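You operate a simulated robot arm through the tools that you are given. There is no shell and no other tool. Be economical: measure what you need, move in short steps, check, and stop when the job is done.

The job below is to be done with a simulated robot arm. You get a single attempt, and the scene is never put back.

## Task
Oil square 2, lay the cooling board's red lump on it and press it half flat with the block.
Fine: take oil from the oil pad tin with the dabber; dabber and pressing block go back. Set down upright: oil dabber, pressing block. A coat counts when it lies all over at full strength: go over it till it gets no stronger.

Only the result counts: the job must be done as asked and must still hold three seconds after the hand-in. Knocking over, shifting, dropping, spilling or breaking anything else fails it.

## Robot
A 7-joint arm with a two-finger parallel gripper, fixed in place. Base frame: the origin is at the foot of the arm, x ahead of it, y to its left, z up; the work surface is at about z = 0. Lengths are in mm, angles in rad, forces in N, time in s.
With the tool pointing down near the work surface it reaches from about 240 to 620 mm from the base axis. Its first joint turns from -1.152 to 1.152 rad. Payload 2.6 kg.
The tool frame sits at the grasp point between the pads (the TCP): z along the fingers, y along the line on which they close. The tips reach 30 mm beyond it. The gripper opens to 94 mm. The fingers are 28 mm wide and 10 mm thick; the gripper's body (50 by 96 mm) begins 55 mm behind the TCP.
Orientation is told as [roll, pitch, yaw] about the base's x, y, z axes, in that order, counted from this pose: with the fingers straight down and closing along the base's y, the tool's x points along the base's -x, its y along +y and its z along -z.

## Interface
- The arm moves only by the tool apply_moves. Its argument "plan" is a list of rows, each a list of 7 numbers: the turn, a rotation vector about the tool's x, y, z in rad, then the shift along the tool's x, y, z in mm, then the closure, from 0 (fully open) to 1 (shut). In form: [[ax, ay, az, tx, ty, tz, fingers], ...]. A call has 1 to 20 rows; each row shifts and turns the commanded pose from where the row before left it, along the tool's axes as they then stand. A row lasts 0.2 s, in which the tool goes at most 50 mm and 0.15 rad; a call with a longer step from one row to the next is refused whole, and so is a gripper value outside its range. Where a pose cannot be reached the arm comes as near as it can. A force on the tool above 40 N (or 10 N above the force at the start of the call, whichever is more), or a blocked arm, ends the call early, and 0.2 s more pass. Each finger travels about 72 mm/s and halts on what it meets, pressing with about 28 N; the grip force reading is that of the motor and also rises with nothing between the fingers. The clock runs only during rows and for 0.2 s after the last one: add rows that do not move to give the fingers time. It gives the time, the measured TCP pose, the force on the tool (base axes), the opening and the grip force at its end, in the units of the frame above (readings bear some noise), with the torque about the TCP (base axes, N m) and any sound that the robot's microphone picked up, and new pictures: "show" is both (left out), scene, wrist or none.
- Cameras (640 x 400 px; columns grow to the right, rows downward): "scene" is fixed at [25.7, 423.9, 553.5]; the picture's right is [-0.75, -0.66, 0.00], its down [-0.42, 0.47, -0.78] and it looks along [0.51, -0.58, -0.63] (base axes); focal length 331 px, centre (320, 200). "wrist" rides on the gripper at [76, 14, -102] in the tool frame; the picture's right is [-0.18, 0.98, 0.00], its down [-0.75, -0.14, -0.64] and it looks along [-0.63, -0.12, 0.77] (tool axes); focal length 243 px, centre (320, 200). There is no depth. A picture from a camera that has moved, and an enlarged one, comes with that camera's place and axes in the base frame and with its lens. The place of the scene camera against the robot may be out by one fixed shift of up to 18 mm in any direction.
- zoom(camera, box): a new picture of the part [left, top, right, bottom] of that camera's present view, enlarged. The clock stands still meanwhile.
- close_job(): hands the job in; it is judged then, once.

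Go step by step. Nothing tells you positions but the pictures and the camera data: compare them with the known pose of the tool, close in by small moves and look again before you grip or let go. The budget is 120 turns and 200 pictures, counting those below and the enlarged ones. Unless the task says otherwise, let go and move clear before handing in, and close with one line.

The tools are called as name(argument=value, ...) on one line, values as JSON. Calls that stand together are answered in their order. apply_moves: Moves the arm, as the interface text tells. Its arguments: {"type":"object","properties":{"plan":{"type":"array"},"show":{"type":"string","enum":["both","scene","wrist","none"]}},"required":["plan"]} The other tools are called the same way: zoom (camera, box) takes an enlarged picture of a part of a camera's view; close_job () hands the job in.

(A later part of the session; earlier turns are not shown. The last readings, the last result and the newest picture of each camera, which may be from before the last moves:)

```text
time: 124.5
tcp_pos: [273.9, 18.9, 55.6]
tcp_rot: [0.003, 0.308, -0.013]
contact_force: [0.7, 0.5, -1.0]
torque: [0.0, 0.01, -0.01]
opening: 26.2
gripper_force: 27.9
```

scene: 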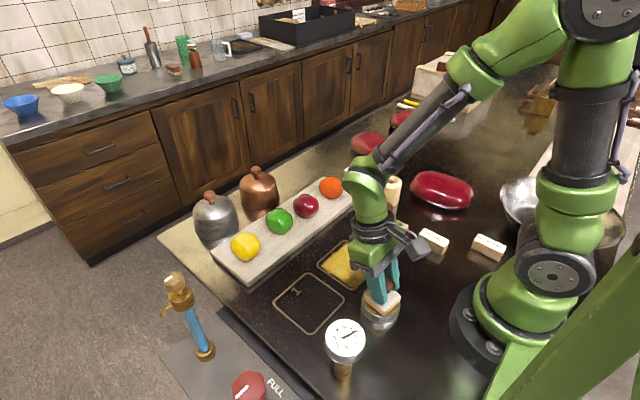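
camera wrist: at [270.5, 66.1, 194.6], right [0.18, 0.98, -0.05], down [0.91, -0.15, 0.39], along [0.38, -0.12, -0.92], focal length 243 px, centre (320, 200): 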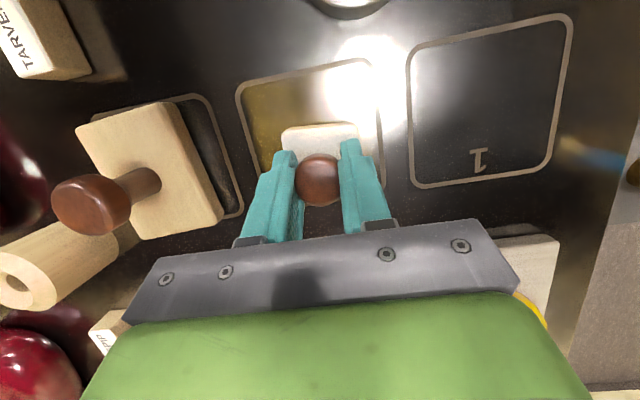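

apply_moves(plan=[[0, 0, 0, -0.3, 0, 1, 1], [0, 0, 0, -0.2, 0, 0.6, 1], [0, 0, 0, 0, 0, 0, 1]], show="none")

apply_moves(plan=[[0, 0, 0, -0.2, 0, 0.5, 1], [0, 0, 0, 0, 0, 0, 1]], show="none")

```text
time: 125.3
tcp_pos: [274.4, 19.1, 53.3]
tcp_rot: [0.001, 0.308, -0.014]
contact_force: [-2.1, -0.7, 5.5]
torque: [-0.14, 0.0, -0.05]
opening: 26.2
gripper_force: 27.7
```

```text
time: 125.9
tcp_pos: [275.9, 19.3, 53.2]
tcp_rot: [0.001, 0.307, -0.015]
contact_force: [-5.1, -2.3, 25.0]
torque: [-0.13, -0.14, -0.07]
opening: 26.1
gripper_force: 27.9
```

apply_moves(plan=[[0, 0, 0, 0, 4, 0, 1], [0, 0, 0, 0, 4, 0, 1], [0, 0, 0, 0, 4, 0, 1], [0, 0, 0, 0, -4, 0, 1], [0, 0, 0, 0, -4, 0, 1], [0, 0, 0, 0, -4, 0, 1], [0, 0, 0, 0, -2, 0, 1], [0, 0, 0, 0, 4, 0, 1], [0, 0, 0, 0, 5, 0, 1], [0, 0, 0, 0, 5, 0, 1], [0, 0, 0, 0, 5, 0, 1], [0, 0, 0, 0, 5, 0, 1], [0, 0, 0, 0, 5, 0, 1], [0, 0, 0, 0, 5, 0, 1], [0, 0, 0, 0, 5, 0, 1], [0, 0, 0, 0, 5, 0, 1], [0, 0, 0, 0, 5, 0, 1], [0, 0, 0, 0, 5, 0, 1], [0, 0, 0, 0, 0, 0, 1]], show="none")

apply_moves(plan=[[0, 0, 0, 3.5, 0, -11.5, 1], [0, 0, 0, -28, 0, -8.8, 1], [0, 0, 0, -28, 0, -8.8, 1], [0, 0, 0, -3.5, 0, 11.3, 1], [0, 0, 0, 0, 0, 0, 1], [0, 0, 0, 0, -5, 0, 1], [0, 0, 0, 0, -5, 0, 1], [0, 0, 0, 0, -5, 0, 1], [0, 0, 0, 0, -5, 0, 1], [0, 0, 0, 0, -5, 0, 1], [0, 0, 0, 0, -5, 0, 1], [0, 0, 0, 0, -5, 0, 1], [0, 0, 0, 0, -5, 0, 1], [0, 0, 0, 0, -5, 0, 1], [0, 0, 0, 0, -5, 0, 1], [0, 0, 0, 0, 0, 0, 1]], show="none")

apply_moves(plan=[[0, 0, 0, 12, 0, -38, 1], [0, 0, 0, 12, 0, -38, 1], [0, 0, 0, -5, 37, -1, 1], [0, 0, 0, -5, 37, -1, 1], [0, 0, 0, -5, 37, -1, 1], [0, 0, 0, 0, 0, 0, 1]], show="none")

zoom(camera="scene", box=[300, 220, 400, 300])

zoom(camera="wrist", box=[130, 40, 290, 200])

```text
time: 127.1
tcp_pos: [275.9, 30.2, 53.2]
tcp_rot: [0.009, 0.309, -0.009]
contact_force: [-2.1, 0.2, 8.2]
torque: [-0.21, -0.08, -0.04]
opening: 26.2
gripper_force: 27.6
stopped in row 5: the force on the tool passed its limit at 43 N (the readings are from after the stop); the commanded pose is now the measured one
```

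```text
time: 129.6
tcp_pos: [335.7, 1.0, 53.8]
tcp_rot: [0.018, 0.306, -0.005]
contact_force: [-0.7, 1.5, 6.7]
torque: [0.01, 0.0, 0.02]
opening: 26.5
gripper_force: 27.5
stopped in row 12: the force on the tool passed its limit at 42 N (the readings are from after the stop); the commanded pose is now the measured one
```

```text
time: 131.0
tcp_pos: [352.2, 114.1, 132.7]
tcp_rot: [0.018, 0.306, -0.004]
contact_force: [0.7, -0.1, -0.2]
torque: [0.0, 0.02, 0.03]
opening: 26.3
gripper_force: 27.9
```

```text
5.00 times, centred on (350, 260) of scene
camera zoom: at [25.7, 423.9, 553.5], right [-0.75, -0.66, 0.0], down [-0.42, 0.47, -0.78], along [0.51, -0.58, -0.63], focal length 1657 px, centre (170, -100)
```

zoom: 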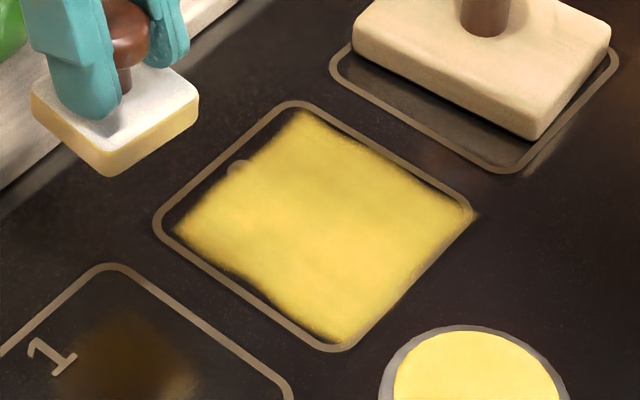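

```text
2.50 times, centred on (210, 120) of wrist
camera zoom: at [311.7, 125.8, 253.3], right [0.18, 0.98, -0.04], down [0.91, -0.16, 0.38], along [0.37, -0.11, -0.92], focal length 606 px, centre (595, 400)
```

zoom: 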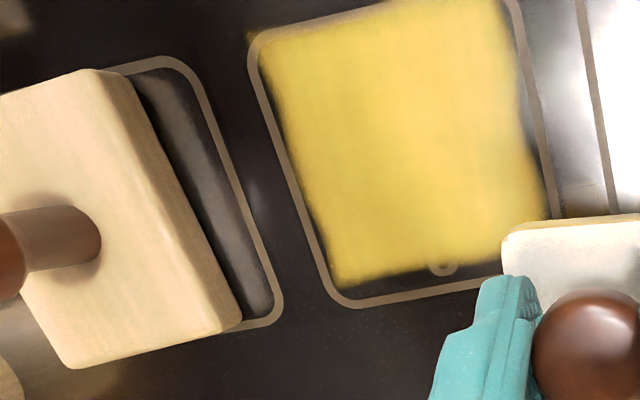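

The coat is now even and bright all over. Next I return the dabber to its place at (301.5, 169) on square 1.

apply_moves(plan=[[0, 0, 0, 23.4, 28, 7.3, 1], [0, 0, 0, 23.4, 28, 7.3, 1], [0, 0, 0, -7.2, 0, 23.2, 1], [0, 0, 0, -7.2, 0, 23.2, 1], [0, 0, 0, -6.8, 0, 22, 1], [0, 0, 0, 0, 0, 0, 1]], show="wrist")

zoom(camera="scene", box=[260, 240, 360, 340])

```text
time: 132.4
tcp_pos: [302.1, 169.5, 62.1]
tcp_rot: [0.019, 0.306, -0.003]
contact_force: [0.4, 0.7, -1.2]
torque: [0.0, -0.02, -0.01]
opening: 26.2
gripper_force: 27.8
camera wrist: at [261.7, 182.2, 182.8], right [0.18, 0.98, -0.04], down [0.91, -0.15, 0.38], along [0.37, -0.11, -0.92], focal length 243 px, centre (320, 200)
```

wrist: 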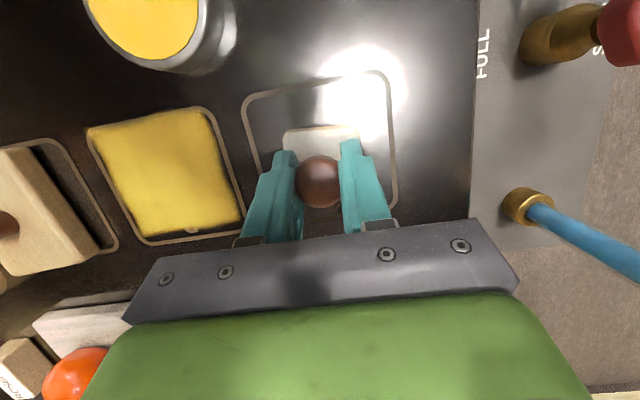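

```text
4.00 times, centred on (310, 290) of scene
camera zoom: at [25.7, 423.9, 553.5], right [-0.75, -0.66, 0.0], down [-0.42, 0.47, -0.78], along [0.51, -0.58, -0.63], focal length 1326 px, centre (360, -160)
```

zoom: 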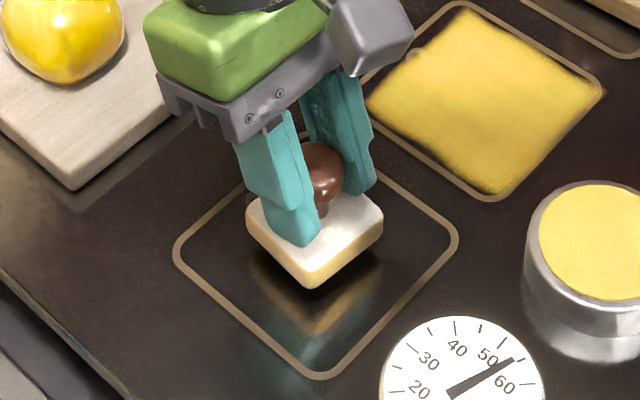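

apply_moves(plan=[[0, 0, 0, -2, 0, 6.5, 1], [0, 0, 0, -0.2, 0, 0.8, 1], [0, 0, 0, 0, 0, 0, 1]], show="none")

apply_moves(plan=[[0, 0, 0, -0.2, 0, 0.8, 1], [0, 0, 0, 0, 0, 0, 1]], show="none")

```text
time: 133.2
tcp_pos: [301.9, 169.3, 52.9]
tcp_rot: [0.017, 0.304, -0.004]
contact_force: [-0.1, 0.8, -0.1]
torque: [0.0, -0.02, 0.03]
opening: 26.2
gripper_force: 28.3
```

```text
time: 133.8
tcp_pos: [300.9, 167.9, 54.5]
tcp_rot: [0.017, 0.305, -0.004]
contact_force: [-0.6, 0.5, 7.0]
torque: [-0.2, -0.06, -0.03]
opening: 26.2
gripper_force: 28.3
```

It's touching. I'll settle it a touch, open, and back off along the fingers.

apply_moves(plan=[[0, 0, 0, 0, 0, 0.2, 1], [0, 0, 0, 0, 0, 0, 0.6], [0, 0, 0, 0, 0, 0, 0.3], [0, 0, 0, 0, 0, 0, 0], [0, 0, 0, 0, 0, 0, 0], [0, 0, 0, 10, 0, -32, 0], [0, 0, 0, 10, 0, -32, 0], [0, 0, 0, 10, 0, -32, 0], [0, 0, 0, 0, 0, 0, 0]])

zoom(camera="scene", box=[260, 240, 360, 340])

```text
time: 135.8
tcp_pos: [302.7, 167.0, 154.9]
tcp_rot: [0.017, 0.305, -0.002]
contact_force: [0.5, -0.1, 0.7]
torque: [-0.02, 0.0, 0.03]
opening: 93.9
gripper_force: 0.0
camera wrist: at [262.1, 179.2, 275.1], right [0.18, 0.98, -0.04], down [0.91, -0.15, 0.38], along [0.37, -0.11, -0.92], focal length 243 px, centre (320, 200)
```

scene: 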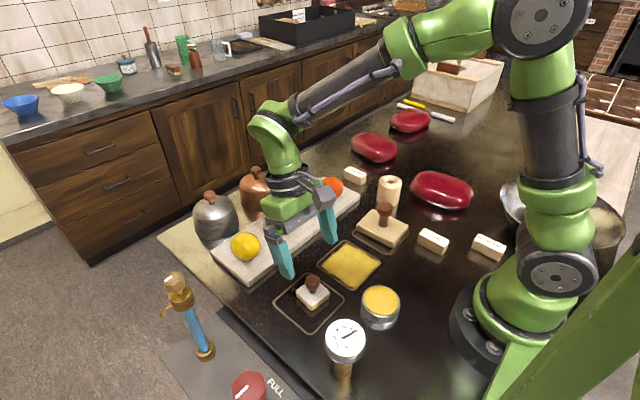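
wrist: 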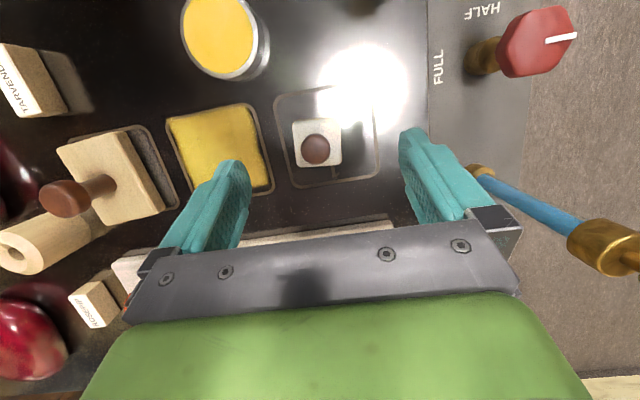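

```text
4.00 times, centred on (310, 290) of scene
camera zoom: at [25.7, 423.9, 553.5], right [-0.75, -0.66, 0.0], down [-0.42, 0.47, -0.78], along [0.51, -0.58, -0.63], focal length 1326 px, centre (360, -160)
```

zoom: 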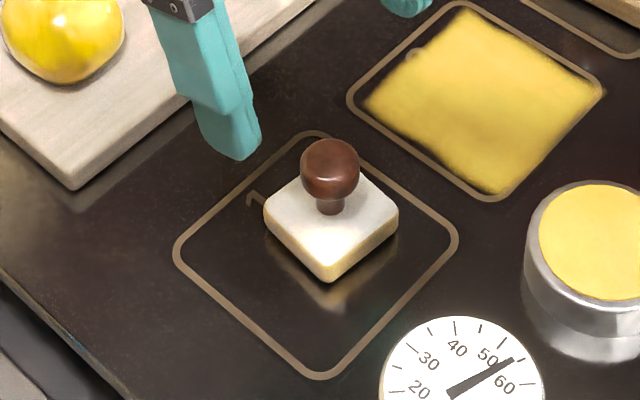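

The dabber stands upright, but it sits about 11 mm to the right of its original spot (y ≈ 158 rather than 169). I'll level the tool and look straight down so I can nudge it back.

apply_moves(plan=[[0.017, -0.105, 0, 0, 0, 0, 0], [0, -0.1, 0, 0, 0, 0, 0], [0, -0.1, 0, 0, 0, 0, 0], [0, 0, 0, 0, -9, 0, 0], [0, 0, 0, 0, 0, 0, 0]], show="wrist")

zoom(camera="wrist", box=[250, 20, 410, 140])

```text
time: 137.0
tcp_pos: [303.5, 157.1, 153.6]
tcp_rot: [0.001, 0.0, -0.006]
contact_force: [0.4, 0.3, 0.5]
torque: [0.0, 0.0, 0.01]
opening: 94.0
gripper_force: 0.0
camera wrist: at [228.3, 172.5, 256.5], right [0.19, 0.98, 0.0], down [0.75, -0.14, 0.64], along [0.63, -0.12, -0.77], focal length 243 px, centre (320, 200)
```

wrist: 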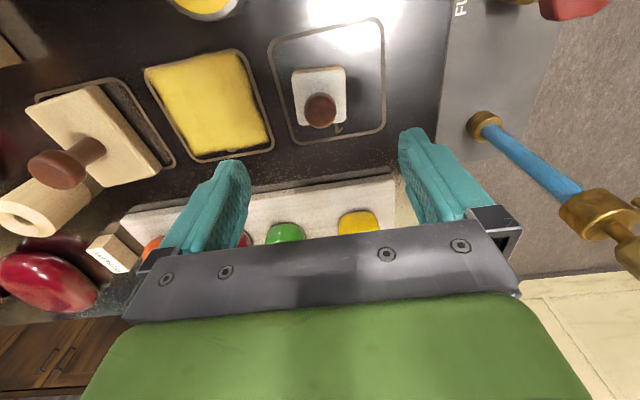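

```text
3.33 times, centred on (330, 80) of wrist
camera zoom: at [228.3, 172.5, 256.5], right [0.19, 0.98, 0.0], down [0.75, -0.14, 0.64], along [0.63, -0.12, -0.77], focal length 809 px, centre (287, 600)
```

zoom: 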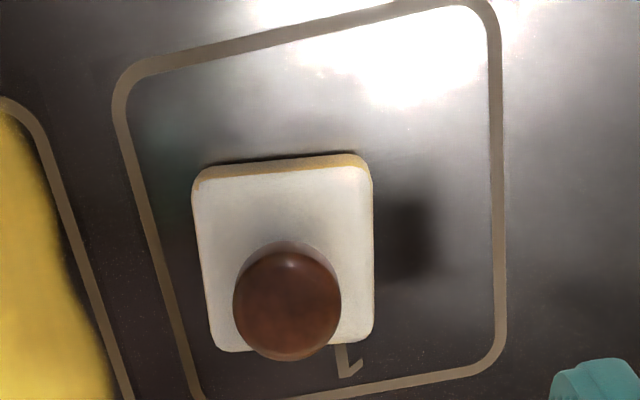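

apply_moves(plan=[[0, 0, 0, 1, 0.5, 33, 0], [0, 0, 0, 1, 0.5, 33, 0], [0, 0, 0, 1, 0.4, 32, 0], [0, 0, 0, 0, 0, 0, 0.5], [0, 0, 0, 0, 0, 0, 1], [0, 0, 0, 0, 0, 0, 1], [0, 0, 0, 0, 0, 0, 1], [0, 0, 0, 0, 0, 0, 1]], show="wrist")

```text
time: 138.8
tcp_pos: [299.4, 159.6, 55.1]
tcp_rot: [0.0, 0.0, -0.003]
contact_force: [-0.6, -0.2, -0.3]
torque: [0.03, 0.0, 0.04]
opening: 26.4
gripper_force: 27.6
camera wrist: at [225.1, 175.1, 158.1], right [0.19, 0.98, 0.0], down [0.75, -0.14, 0.64], along [0.63, -0.12, -0.77], focal length 243 px, centre (320, 200)
```

wrist: 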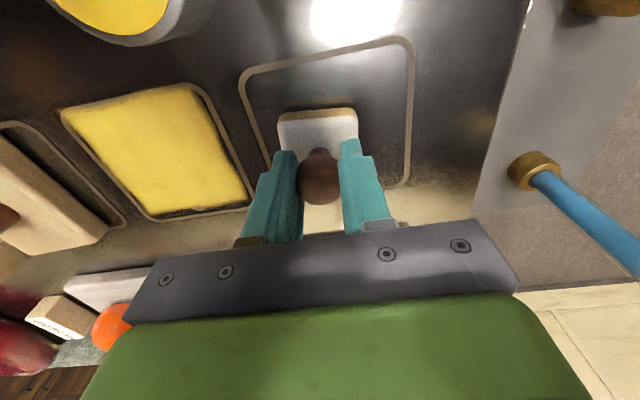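

apply_moves(plan=[[0, 0, 0, 0, 0, -8, 1], [0, 0, 0, -1, 10, 0, 1], [0, 0, 0, 0, 0, 0, 1], [0, 0, 0, 0, 0, 8, 1], [0, 0, 0, 0, 0, 0, 1]], show="none")

apply_moves(plan=[[0, 0, 0, 0, 0, 0, 0.6], [0, 0, 0, 0, 0, 0, 0.4], [0, 0, 0, 0, 0, 0, 0.2], [0, 0, 0, 0, 0, 0, 0], [0, 0, 0, 0, 0, -33, 0], [0, 0, 0, 0, 0, -33, 0], [0, 0, 0, 0, 0, -33, 0], [0, 0, 0, 0, 0, 0, 0]], show="wrist")

zoom(camera="scene", box=[260, 240, 360, 340])

```text
time: 140.0
tcp_pos: [299.5, 169.6, 54.9]
tcp_rot: [0.0, 0.0, -0.004]
contact_force: [-0.7, 0.7, -1.1]
torque: [0.0, 0.02, 0.01]
opening: 26.1
gripper_force: 28.0
```

```text
time: 141.8
tcp_pos: [300.6, 170.8, 155.6]
tcp_rot: [-0.001, -0.001, -0.005]
contact_force: [0.4, 0.4, -0.2]
torque: [-0.02, -0.01, 0.02]
opening: 94.1
gripper_force: 0.0
camera wrist: at [226.1, 185.1, 258.2], right [0.19, 0.98, 0.0], down [0.75, -0.14, 0.64], along [0.63, -0.12, -0.77], focal length 243 px, centre (320, 200)
```

wrist: 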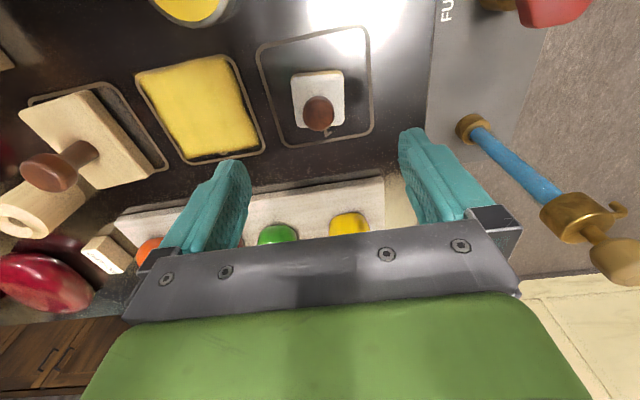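

```text
4.00 times, centred on (310, 290) of scene
camera zoom: at [25.7, 423.9, 553.5], right [-0.75, -0.66, 0.0], down [-0.42, 0.47, -0.78], along [0.51, -0.58, -0.63], focal length 1326 px, centre (360, -160)
```

zoom: 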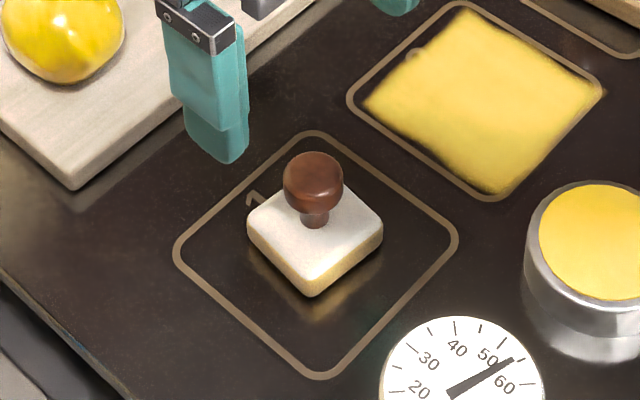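

The dabber is back where it started. Next, the red lump: I'll move in front of the cooling board to look at it.

apply_moves(plan=[[0, 0, 0, 0, 0, -40, 0], [0, 0, 0, -26, -35, 0, 0], [0, 0, 0, -26, -35, 0, 0], [0, 0, 0, -26, -35, 0, 0], [0, 0, 0, -26, -35, 0, 0], [0, 0, 0, -26, -35, 0, 0], [0, 0, 0, 0, 0, 0, 0]])

zoom(camera="wrist", box=[200, 40, 440, 220])

```text
time: 143.4
tcp_pos: [429.1, -9.5, 191.6]
tcp_rot: [0.0, -0.001, -0.003]
contact_force: [0.0, 0.3, -0.6]
torque: [-0.04, 0.01, -0.02]
opening: 94.0
gripper_force: 0.1
camera wrist: at [354.7, 5.9, 294.2], right [0.19, 0.98, 0.0], down [0.75, -0.14, 0.64], along [0.63, -0.12, -0.77], focal length 243 px, centre (320, 200)
```

scene: 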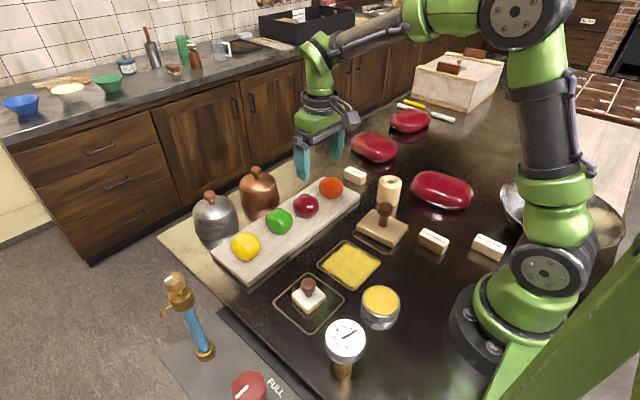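
wrist: 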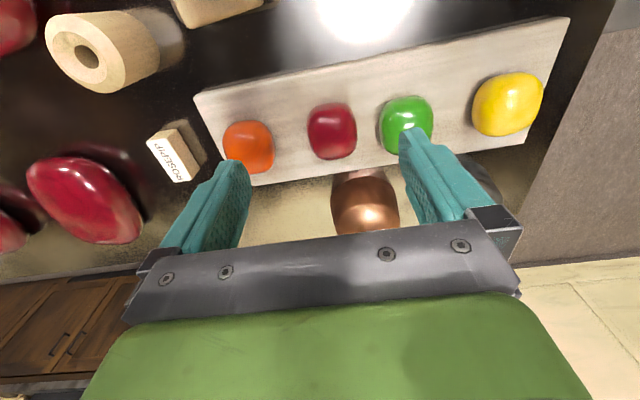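

```text
2.22 times, centred on (320, 130) of wrist
camera zoom: at [354.7, 5.9, 294.2], right [0.19, 0.98, 0.0], down [0.75, -0.14, 0.64], along [0.63, -0.12, -0.77], focal length 539 px, centre (320, 356)
```

zoom: 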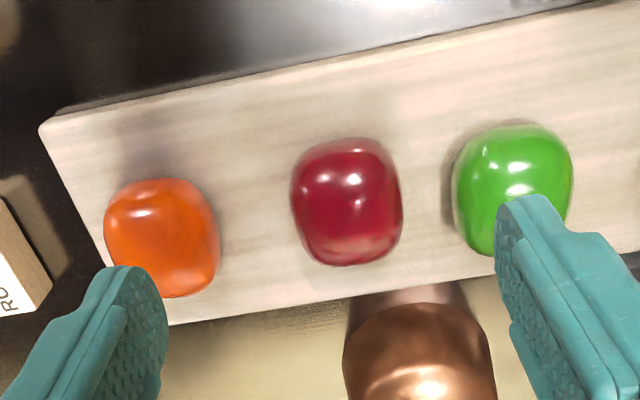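

The red lump is at about (471, -3), roughly 56 mm wide. Green is about 80 mm to its left, so I'll half-close to 72 mm before descending between the neighbours.

apply_moves(plan=[[0, 0, 0, -21, 3, 0, 0.23], [0, 0, 0, -21, 2, 0, 0.23], [0, 0, 0, 0, 0, 35, 0.23], [0, 0, 0, 0, 0, 35, 0.23], [0, 0, 0, 0, 0, 0, 0.23]])

zoom(camera="wrist", box=[200, 80, 440, 230])

zoom(camera="scene", box=[230, 130, 370, 270])

```text
time: 144.6
tcp_pos: [471.5, -3.0, 124.9]
tcp_rot: [0.001, -0.001, -0.002]
contact_force: [1.1, 0.9, 0.7]
torque: [-0.02, -0.01, 0.01]
opening: 72.4
gripper_force: 0.0
camera wrist: at [396.6, 12.0, 227.8], right [0.19, 0.98, 0.0], down [0.75, -0.14, 0.64], along [0.63, -0.12, -0.77], focal length 243 px, centre (320, 200)
```

scene: 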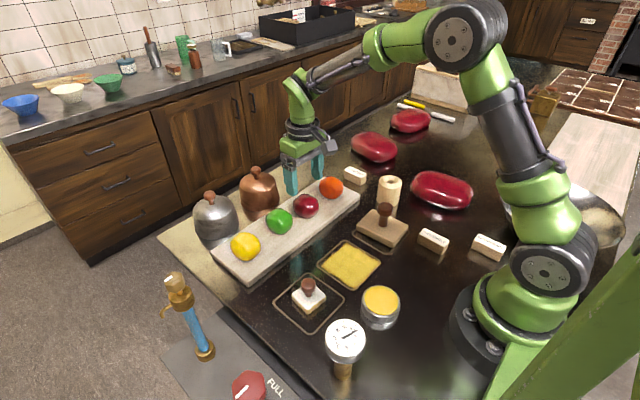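
wrist: 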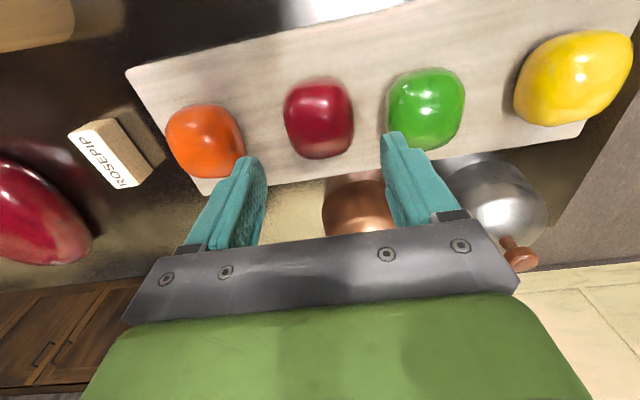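

```text
2.67 times, centred on (320, 155) of wrist
camera zoom: at [396.6, 12.0, 227.8], right [0.19, 0.98, 0.0], down [0.75, -0.14, 0.64], along [0.63, -0.12, -0.77], focal length 647 px, centre (320, 320)
```

zoom: 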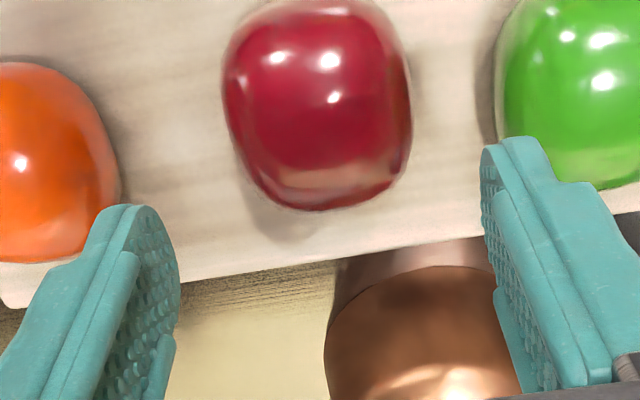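

```text
2.86 times, centred on (300, 200) of scene
camera zoom: at [25.7, 423.9, 553.5], right [-0.75, -0.66, 0.0], down [-0.42, 0.47, -0.78], along [0.51, -0.58, -0.63], focal length 947 px, centre (377, 200)
```

zoom: 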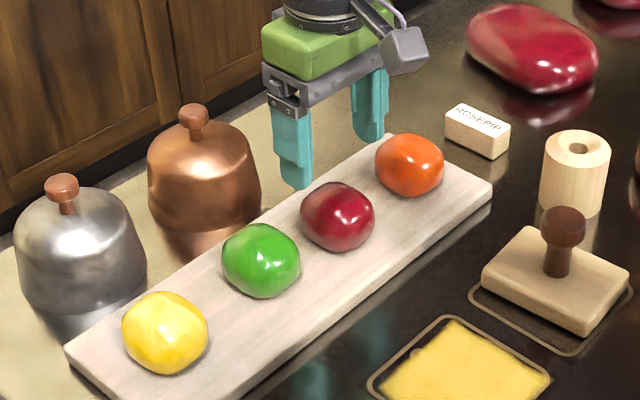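

apply_moves(plan=[[0, 0, 0, 0, 0, 32, 0.21], [0, 0, 0, 0, 0, 30, 0.21], [0, 0, 0, 0, 0, 0, 0.21]])

zoom(camera="scene", box=[230, 130, 370, 270])

```text
time: 145.4
tcp_pos: [471.9, -3.0, 63.2]
tcp_rot: [0.0, 0.0, -0.003]
contact_force: [-0.4, -0.7, -0.9]
torque: [0.03, 0.0, 0.0]
opening: 74.4
gripper_force: 0.0
camera wrist: at [397.3, 12.3, 165.8], right [0.19, 0.98, 0.0], down [0.75, -0.14, 0.64], along [0.63, -0.12, -0.77], focal length 243 px, centre (320, 200)
```

scene: 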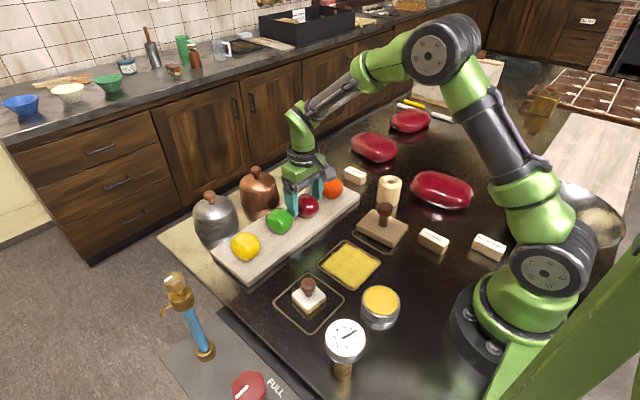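
wrist: 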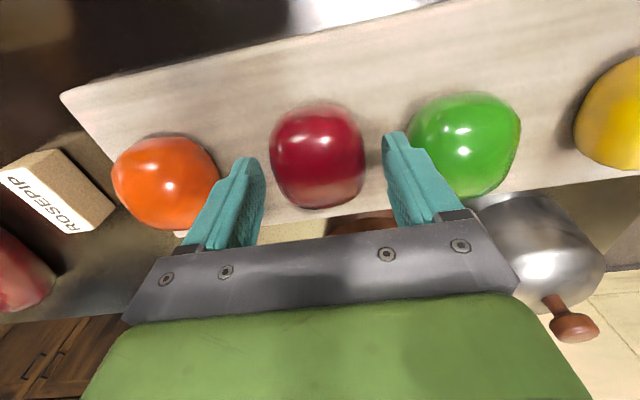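

```text
2.86 times, centred on (300, 200) of scene
camera zoom: at [25.7, 423.9, 553.5], right [-0.75, -0.66, 0.0], down [-0.42, 0.47, -0.78], along [0.51, -0.58, -0.63], focal length 947 px, centre (377, 200)
```

zoom: 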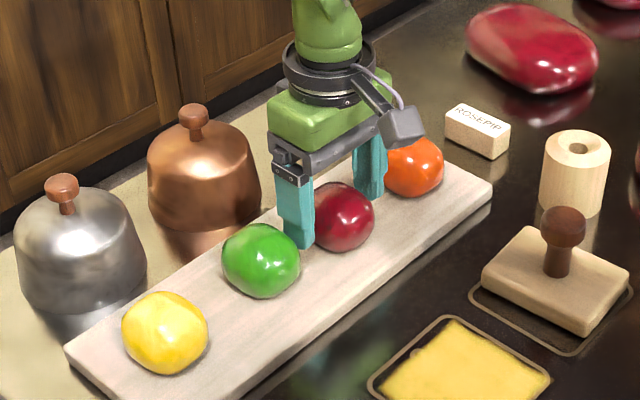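

Well centred. I'll go down a bit further and close gently.

apply_moves(plan=[[0, 0, 0, 0, 0, 6, 0.21], [0, 0, 0, 0, 0, 3, 0.3], [0, 0, 0, 0, 0, 0, 0.38], [0, 0, 0, 0, 0, 0, 0.42], [0, 0, 0, 0, 0, 0, 0.45], [0, 0, 0, 0, 0, 0, 0.45]], show="wrist")

```text
time: 146.8
tcp_pos: [471.6, -0.5, 53.5]
tcp_rot: [-0.001, 0.0, -0.005]
contact_force: [-0.7, 0.2, -0.1]
torque: [0.02, 0.02, 0.0]
opening: 54.9
gripper_force: 28.1
camera wrist: at [396.7, 13.4, 156.7], right [0.19, 0.98, 0.0], down [0.75, -0.14, 0.64], along [0.63, -0.12, -0.77], focal length 243 px, centre (320, 200)
```

wrist: 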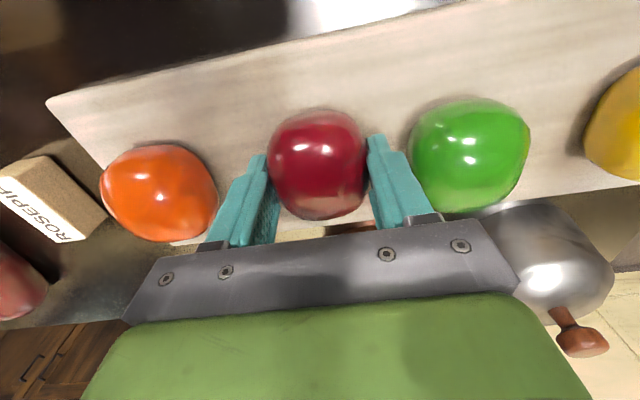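

Gripped at 55 mm. I'll lift and carry it over square 2.

apply_moves(plan=[[0, 0, 0, 0, 0, -15, 0.5], [0, 0, 0, 0, 0, -35, 0.5], [0, 0, 0, 0, 0, -40, 0.5], [0, 0, 0, 34.2, 9.3, 0, 0.5], [0, 0, 0, 34.2, 9.3, 0, 0.5], [0, 0, 0, 34.2, 9.3, 0, 0.5], [0, 0, 0, 34.2, 9.3, 0, 0.5], [0, 0, 0, 34.2, 9.3, 0, 0.5], [0, 0, 0, 0, 0, 40, 0.5], [0, 0, 0, 0, 0, 35, 0.5], [0, 0, 0, 0, 0, 0, 0.5]])

zoom(camera="scene", box=[280, 190, 420, 310])

```text
time: 149.2
tcp_pos: [302.6, 45.1, 69.9]
tcp_rot: [0.0, 0.001, -0.005]
contact_force: [0.3, 0.5, -0.5]
torque: [-0.02, -0.01, 0.06]
opening: 54.9
gripper_force: 27.6
camera wrist: at [228.0, 60.2, 172.3], right [0.19, 0.98, 0.0], down [0.75, -0.14, 0.64], along [0.63, -0.12, -0.77], focal length 243 px, centre (320, 200)
```

scene: 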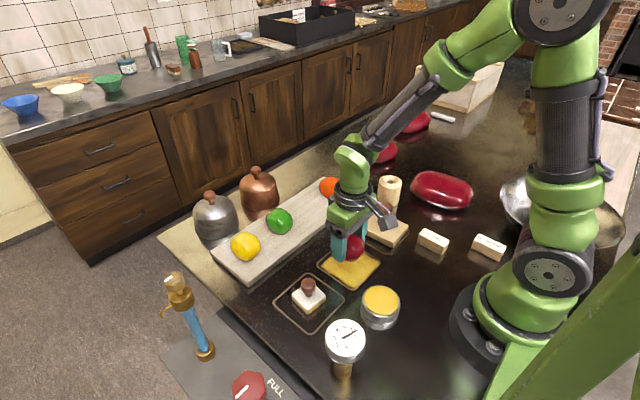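
wrist: 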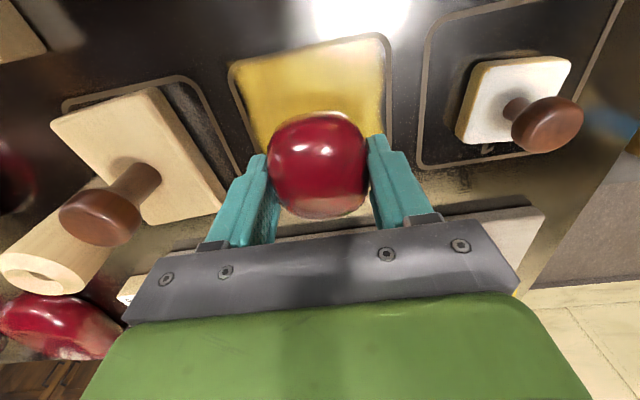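

```text
3.33 times, centred on (350, 250) of scene
camera zoom: at [25.7, 423.9, 553.5], right [-0.75, -0.66, 0.0], down [-0.42, 0.47, -0.78], along [0.51, -0.58, -0.63], focal length 1105 px, centre (220, 33)
```

zoom: 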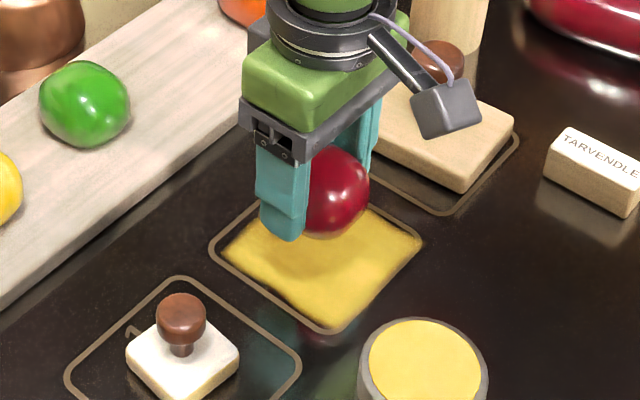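

Centred over the oiled square. I'll lower until the lump touches.

apply_moves(plan=[[0, 0, 0, 1.5, 0.5, 25, 0.5], [0, 0, 0, 0, 0, 2, 0.5], [0, 0, 0, 0, 0, 0, 0.5]], show="none")

apply_moves(plan=[[0, 0, 0, 0, 0, 1.5, 0.5], [0, 0, 0, 0, 0, 1.5, 0.5], [0, 0, 0, 0, 0, 0, 0.5]], show="scene")

zoom(camera="scene", box=[300, 200, 400, 300])

```text
time: 150.0
tcp_pos: [301.0, 46.0, 42.4]
tcp_rot: [0.0, -0.001, -0.004]
contact_force: [0.3, 0.9, -0.9]
torque: [-0.01, 0.03, 0.01]
opening: 54.6
gripper_force: 28.1
```

```text
time: 150.8
tcp_pos: [300.8, 46.6, 38.7]
tcp_rot: [-0.001, 0.0, -0.002]
contact_force: [0.4, 0.3, -1.0]
torque: [-0.01, -0.01, 0.01]
opening: 55.1
gripper_force: 27.3
```

scene: 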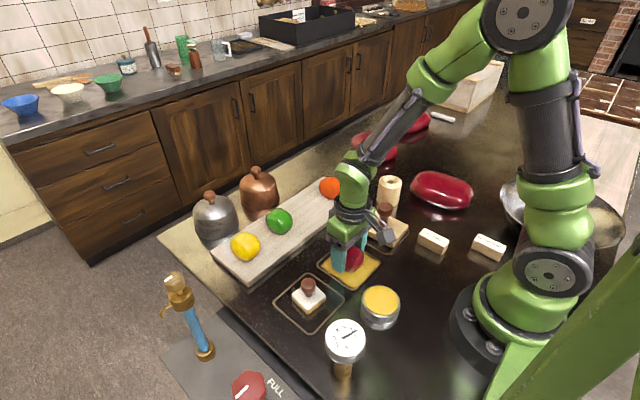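

```text
4.00 times, centred on (350, 250) of scene
camera zoom: at [25.8, 423.9, 553.5], right [-0.75, -0.66, 0.0], down [-0.42, 0.47, -0.78], along [0.51, -0.58, -0.63], focal length 1326 px, centre (200, 0)
```

zoom: 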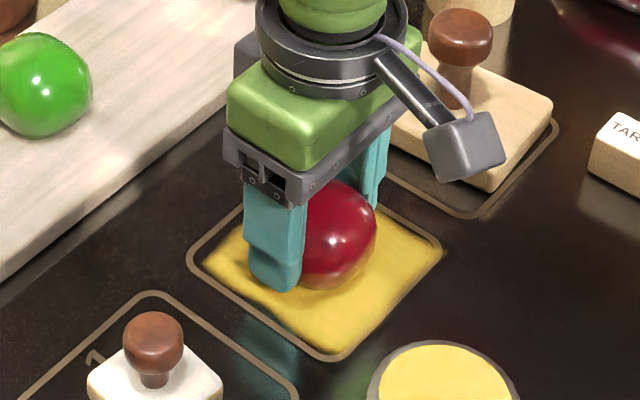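

apply_moves(plan=[[0, 0, 0, 0, 0, 1, 0.5], [0, 0, 0, 0, 0, 0, 0.5]], show="none")

apply_moves(plan=[[0, 0, 0, 0, 0, 1, 0.5], [0, 0, 0, 0, 0, 0, 0.5]], show="none")

```text
time: 151.4
tcp_pos: [300.6, 46.4, 38.9]
tcp_rot: [-0.001, 0.001, -0.005]
contact_force: [-0.1, 0.5, -0.2]
torque: [0.01, 0.0, 0.03]
opening: 54.8
gripper_force: 27.5
```

```text
time: 152.0
tcp_pos: [299.5, 47.3, 37.4]
tcp_rot: [0.0, 0.0, -0.003]
contact_force: [0.1, -0.9, -1.5]
torque: [0.02, 0.02, 0.01]
opening: 55.0
gripper_force: 28.2
```

apply_moves(plan=[[0, 0, 0, 0, 0, 1, 0.5], [0, 0, 0, 0, 0, 0, 0.5]], show="none")

apply_moves(plan=[[0, 0, 0, 0, 0, 0.8, 0.5], [0, 0, 0, 0, 0, 0, 0.5]], show="none")

```text
time: 152.6
tcp_pos: [299.7, 46.2, 36.2]
tcp_rot: [0.002, 0.001, -0.002]
contact_force: [-0.2, -0.2, 3.0]
torque: [0.01, 0.0, -0.01]
opening: 54.9
gripper_force: 28.2
```

```text
time: 153.2
tcp_pos: [299.9, 46.0, 36.3]
tcp_rot: [0.0, 0.0, -0.005]
contact_force: [-5.6, 0.0, 20.4]
torque: [0.02, 0.23, -0.02]
opening: 55.1
gripper_force: 28.7
```

The lump rests on the square. I'll ease off, open, and rise.

apply_moves(plan=[[0, 0, 0, 0, 0, -0.6, 0.5], [0, 0, 0, 0, 0, 0, 0.38], [0, 0, 0, 0, 0, 0, 0.3], [0, 0, 0, 0, 0, 0, 0.2], [0, 0, 0, 0, 0, 0, 0.2], [0, 0, 0, 0, 0, -40, 0.2], [0, 0, 0, 0, 0, -45, 0.2], [0, 0, 0, 0, 0, -45, 0.1], [0, 0, 0, 0, 0, 0, 0]])

zoom(camera="scene", box=[300, 200, 400, 300])

zoom(camera="wrist", box=[200, 0, 440, 160])

```text
time: 155.2
tcp_pos: [300.5, 45.9, 165.5]
tcp_rot: [0.0, 0.0, -0.002]
contact_force: [-0.9, 0.7, -0.2]
torque: [0.0, 0.0, -0.05]
opening: 94.0
gripper_force: 0.1
camera wrist: at [225.1, 61.6, 268.7], right [0.19, 0.98, 0.0], down [0.75, -0.14, 0.64], along [0.63, -0.12, -0.77], focal length 243 px, centre (320, 200)
```

scene: 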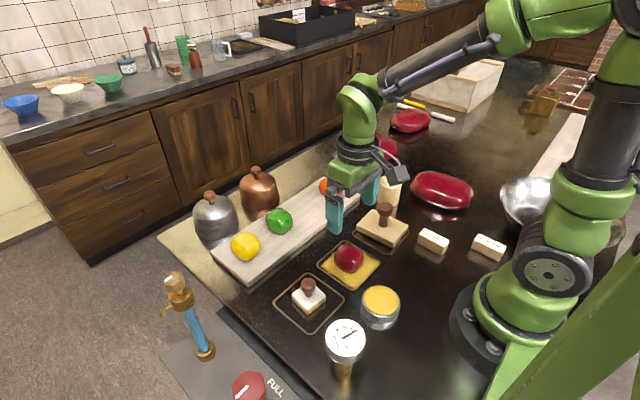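
wrist: 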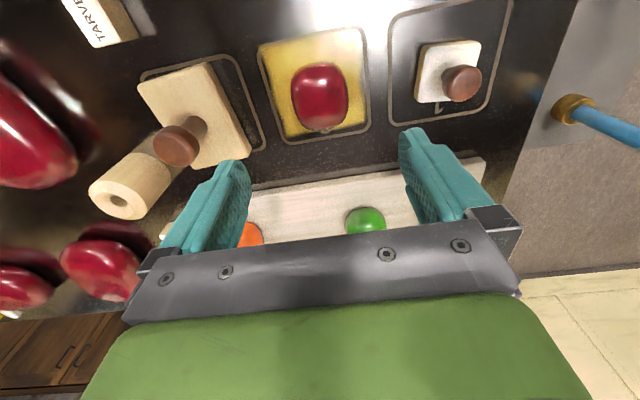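

```text
4.00 times, centred on (350, 250) of scene
camera zoom: at [25.7, 423.9, 553.5], right [-0.75, -0.66, 0.0], down [-0.42, 0.47, -0.78], along [0.51, -0.58, -0.63], focal length 1326 px, centre (200, 0)
```

zoom: 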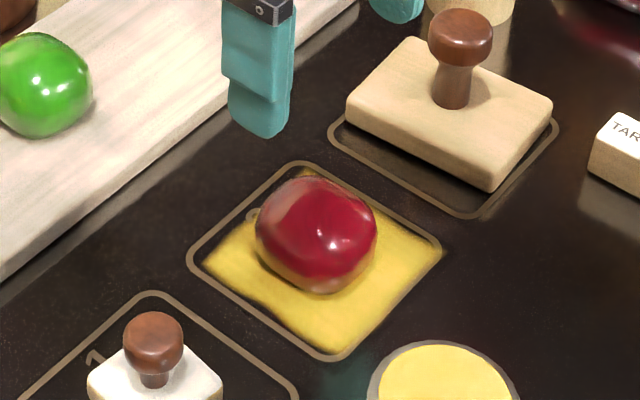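

```text
2.50 times, centred on (320, 80) of wrist
camera zoom: at [225.1, 61.6, 268.7], right [0.19, 0.98, 0.0], down [0.75, -0.14, 0.64], along [0.63, -0.12, -0.77], focal length 606 px, centre (320, 500)
```

zoom: 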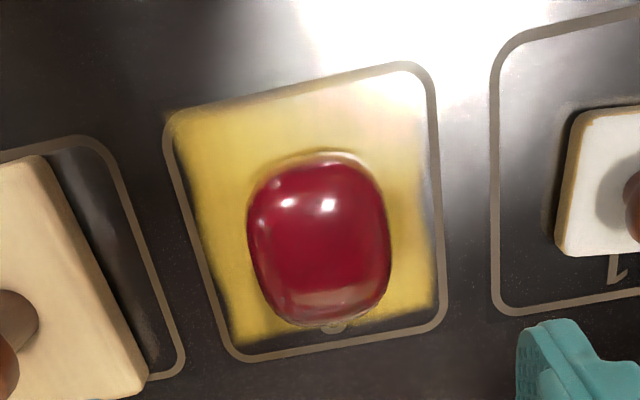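

The lump lies in the middle of the oiled square. Next I'll move over the pressing block and look.

apply_moves(plan=[[0, 0, 0, 0, -44, -10, 0], [0, 0, 0, 0, -44, 0, 0], [0, 0, 0, 0, -44, 0, 0], [0, 0, 0, 0, 0, 0, 0]])

zoom(camera="wrist", box=[200, 0, 440, 160])

```text
time: 156.2
tcp_pos: [298.1, -85.7, 176.5]
tcp_rot: [-0.001, 0.0, -0.003]
contact_force: [0.7, -0.2, 0.5]
torque: [-0.03, 0.01, 0.01]
opening: 93.6
gripper_force: 0.0
camera wrist: at [223.2, -71.7, 278.6], right [0.19, 0.98, 0.0], down [0.75, -0.14, 0.64], along [0.63, -0.12, -0.77], focal length 243 px, centre (320, 200)
```

scene: 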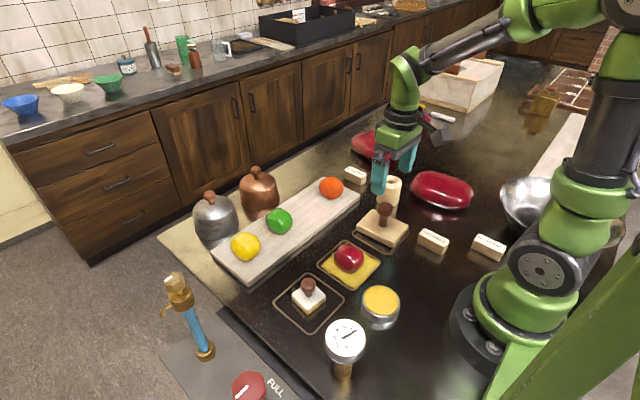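
wrist: 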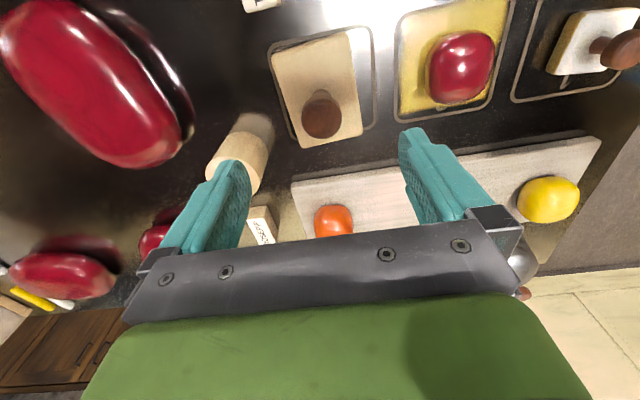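

```text
2.50 times, centred on (320, 80) of wrist
camera zoom: at [223.2, -71.7, 278.6], right [0.19, 0.98, 0.0], down [0.75, -0.14, 0.64], along [0.63, -0.12, -0.77], focal length 606 px, centre (320, 500)
```

zoom: 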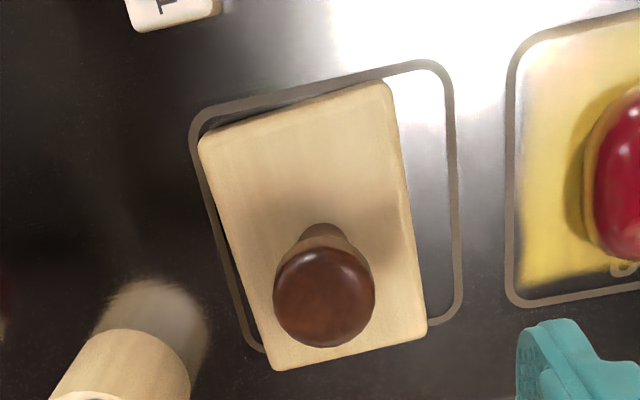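

The block is aligned with the axes, centred at about (300.6, -85), with its knob (34 mm) at z ≈ 75. I'll descend around the knob and grip it.

apply_moves(plan=[[0, 0, 0, -1.5, 0.3, 30, 0], [0, 0, 0, -1, 0.3, 30, 0], [0, 0, 0, 0, 0, 30, 0], [0, 0, 0, 0, 0, 8, 0], [0, 0, 0, 0, 0, 0, 0]])

zoom(camera="scene", box=[330, 160, 450, 260])

```text
time: 157.4
tcp_pos: [301.4, -85.7, 77.0]
tcp_rot: [0.001, 0.001, -0.004]
contact_force: [-0.2, -0.6, 0.0]
torque: [-0.01, -0.01, 0.02]
opening: 94.0
gripper_force: 0.1
camera wrist: at [226.5, -70.9, 179.1], right [0.19, 0.98, 0.0], down [0.75, -0.14, 0.64], along [0.63, -0.12, -0.77], focal length 243 px, centre (320, 200)
```

scene: 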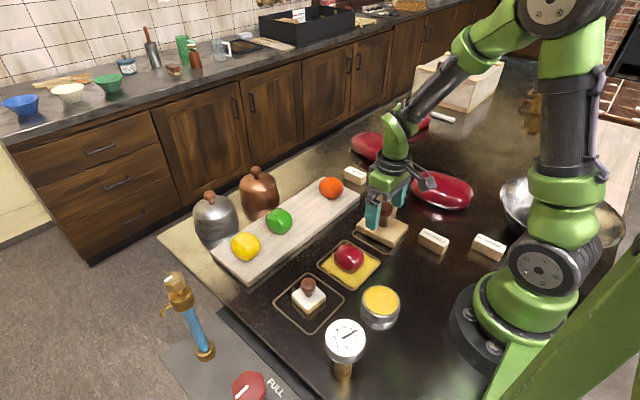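
wrist: 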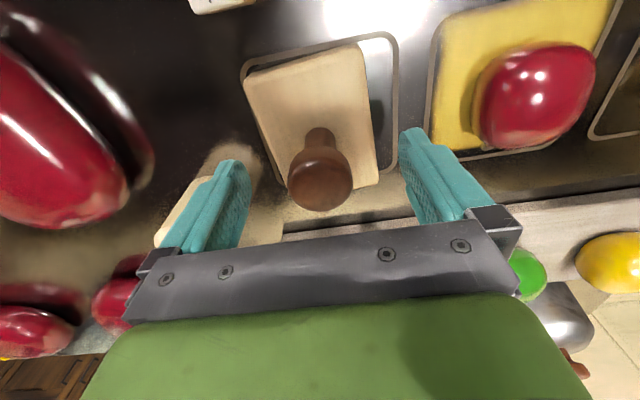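

```text
4.00 times, centred on (390, 210) of scene
camera zoom: at [25.8, 423.9, 553.5], right [-0.75, -0.66, 0.0], down [-0.42, 0.47, -0.78], along [0.51, -0.58, -0.63], focal length 1326 px, centre (40, 160)
```

zoom: 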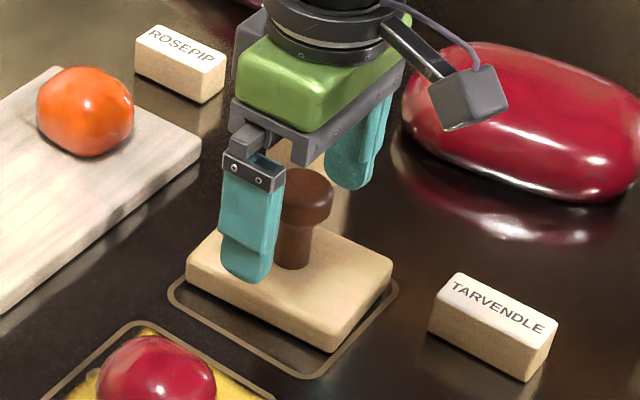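

apply_moves(plan=[[0, 0, 0, 0, 0.3, 2, 0.4], [0, 0, 0, 0, 0, 0, 0.8], [0, 0, 0, 0, 0, 0, 1], [0, 0, 0, 0, 0, 0, 1], [0, 0, 0, 0, 0, 0, 1]], show="wrist")

```text
time: 158.6
tcp_pos: [300.6, -85.3, 74.8]
tcp_rot: [-0.002, -0.001, -0.004]
contact_force: [0.7, 0.2, 0.4]
torque: [0.0, -0.04, -0.02]
opening: 34.9
gripper_force: 27.8
camera wrist: at [226.6, -70.4, 177.5], right [0.19, 0.98, 0.0], down [0.75, -0.14, 0.64], along [0.63, -0.12, -0.77], focal length 243 px, centre (320, 200)
```

wrist: 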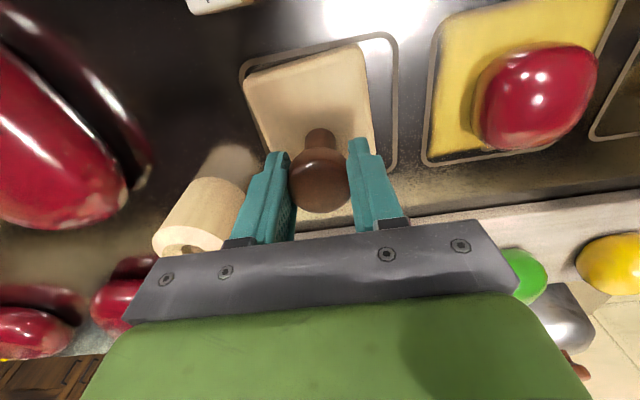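

Gripped (35 mm); the block bottom is 74.8 mm below the TCP. I'll lift it and bring it above the lump.

apply_moves(plan=[[0, 0, 0, 0, 0, -25, 1], [0, 0, 0, 0, 0, -40, 1], [0, 0, 0, 0, 0, -20, 1], [0, 0, 0, 0, 44, 0, 1], [0, 0, 0, 1, 44, 0, 1], [0, 0, 0, 1, 43.8, 0, 1], [0, 0, 0, 0, 0, 20, 1], [0, 0, 0, 0, 0, 0, 1]])

zoom(camera="scene", box=[290, 180, 410, 300])

```text
time: 160.4
tcp_pos: [300.6, 46.6, 139.2]
tcp_rot: [0.0, -0.001, -0.001]
contact_force: [0.2, 0.7, -2.3]
torque: [0.03, -0.02, 0.01]
opening: 34.9
gripper_force: 27.5
camera wrist: at [225.7, 62.1, 242.2], right [0.19, 0.98, 0.0], down [0.75, -0.14, 0.64], along [0.63, -0.12, -0.77], focal length 243 px, centre (320, 200)
```

scene: 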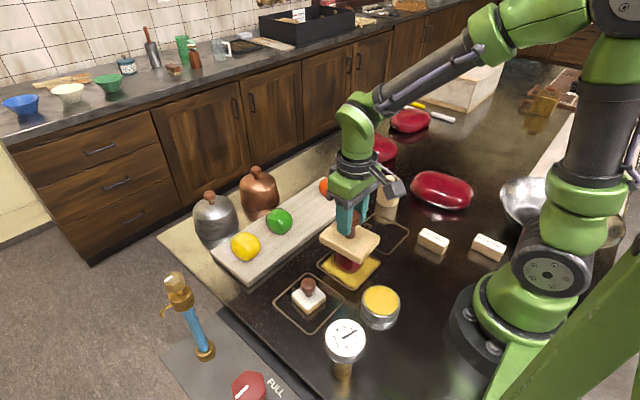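
wrist: 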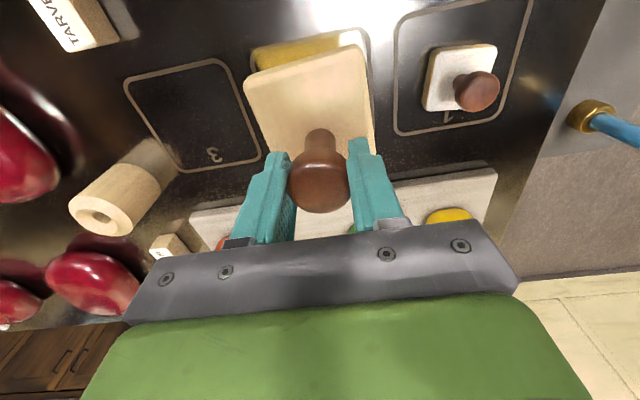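

```text
3.33 times, centred on (350, 240) of scene
camera zoom: at [25.7, 423.9, 553.5], right [-0.75, -0.66, 0.0], down [-0.42, 0.47, -0.78], along [0.51, -0.58, -0.63], focal length 1105 px, centre (220, 67)
```

zoom: 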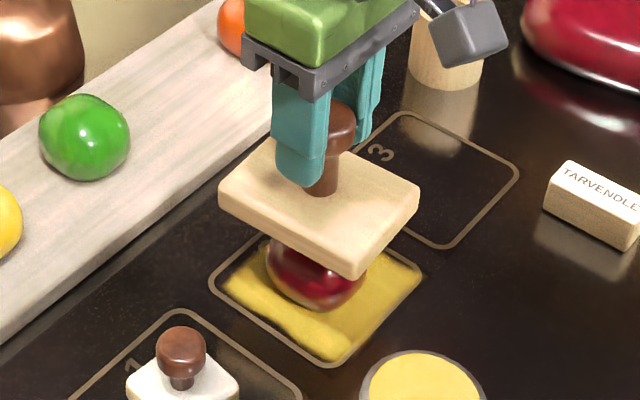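

The block hangs over the lump at about 64 mm. I'll lower it in small steps to find the lump's top.

apply_moves(plan=[[0, 0, 0, 0, 0, 3, 1], [0, 0, 0, 0, 0, 2, 1], [0, 0, 0, 0, 0, 0, 1]], show="none")

apply_moves(plan=[[0, 0, 0, 0, 0, 2, 1], [0, 0, 0, 0, 0, 2, 1], [0, 0, 0, 0, 0, 0, 1]], show="none")

apply_moves(plan=[[0, 0, 0, 0, 0, 2, 1], [0, 0, 0, 0, 0, 1, 1], [0, 0, 0, 0, 0, 0, 1]], show="none")

zoom(camera="scene", box=[300, 200, 400, 300])

```text
time: 161.2
tcp_pos: [301.4, 45.8, 136.4]
tcp_rot: [-0.001, -0.001, -0.003]
contact_force: [-0.4, -0.2, -1.3]
torque: [0.01, 0.0, -0.03]
opening: 34.3
gripper_force: 28.0
```

```text
time: 162.0
tcp_pos: [299.1, 46.8, 131.4]
tcp_rot: [0.0, 0.0, -0.003]
contact_force: [-0.2, 0.0, -2.0]
torque: [0.01, 0.01, 0.0]
opening: 34.5
gripper_force: 27.5
```

```text
time: 162.8
tcp_pos: [300.2, 46.8, 128.2]
tcp_rot: [0.0, -0.001, -0.003]
contact_force: [0.5, -0.4, -1.6]
torque: [0.0, 0.01, -0.04]
opening: 34.9
gripper_force: 28.0
```

```text
4.00 times, centred on (350, 250) of scene
camera zoom: at [25.8, 423.9, 553.5], right [-0.75, -0.66, 0.0], down [-0.42, 0.47, -0.78], along [0.51, -0.58, -0.63], focal length 1326 px, centre (200, 0)
```

zoom: 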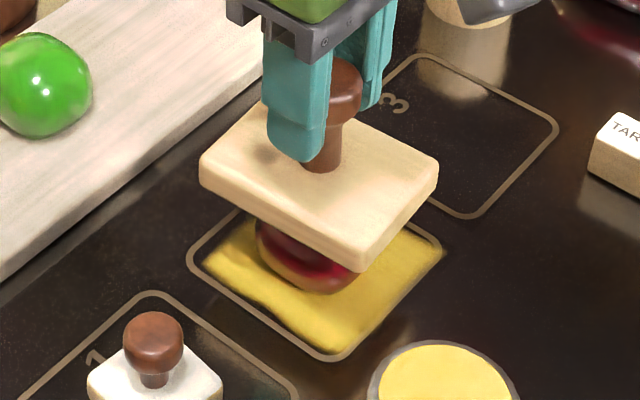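

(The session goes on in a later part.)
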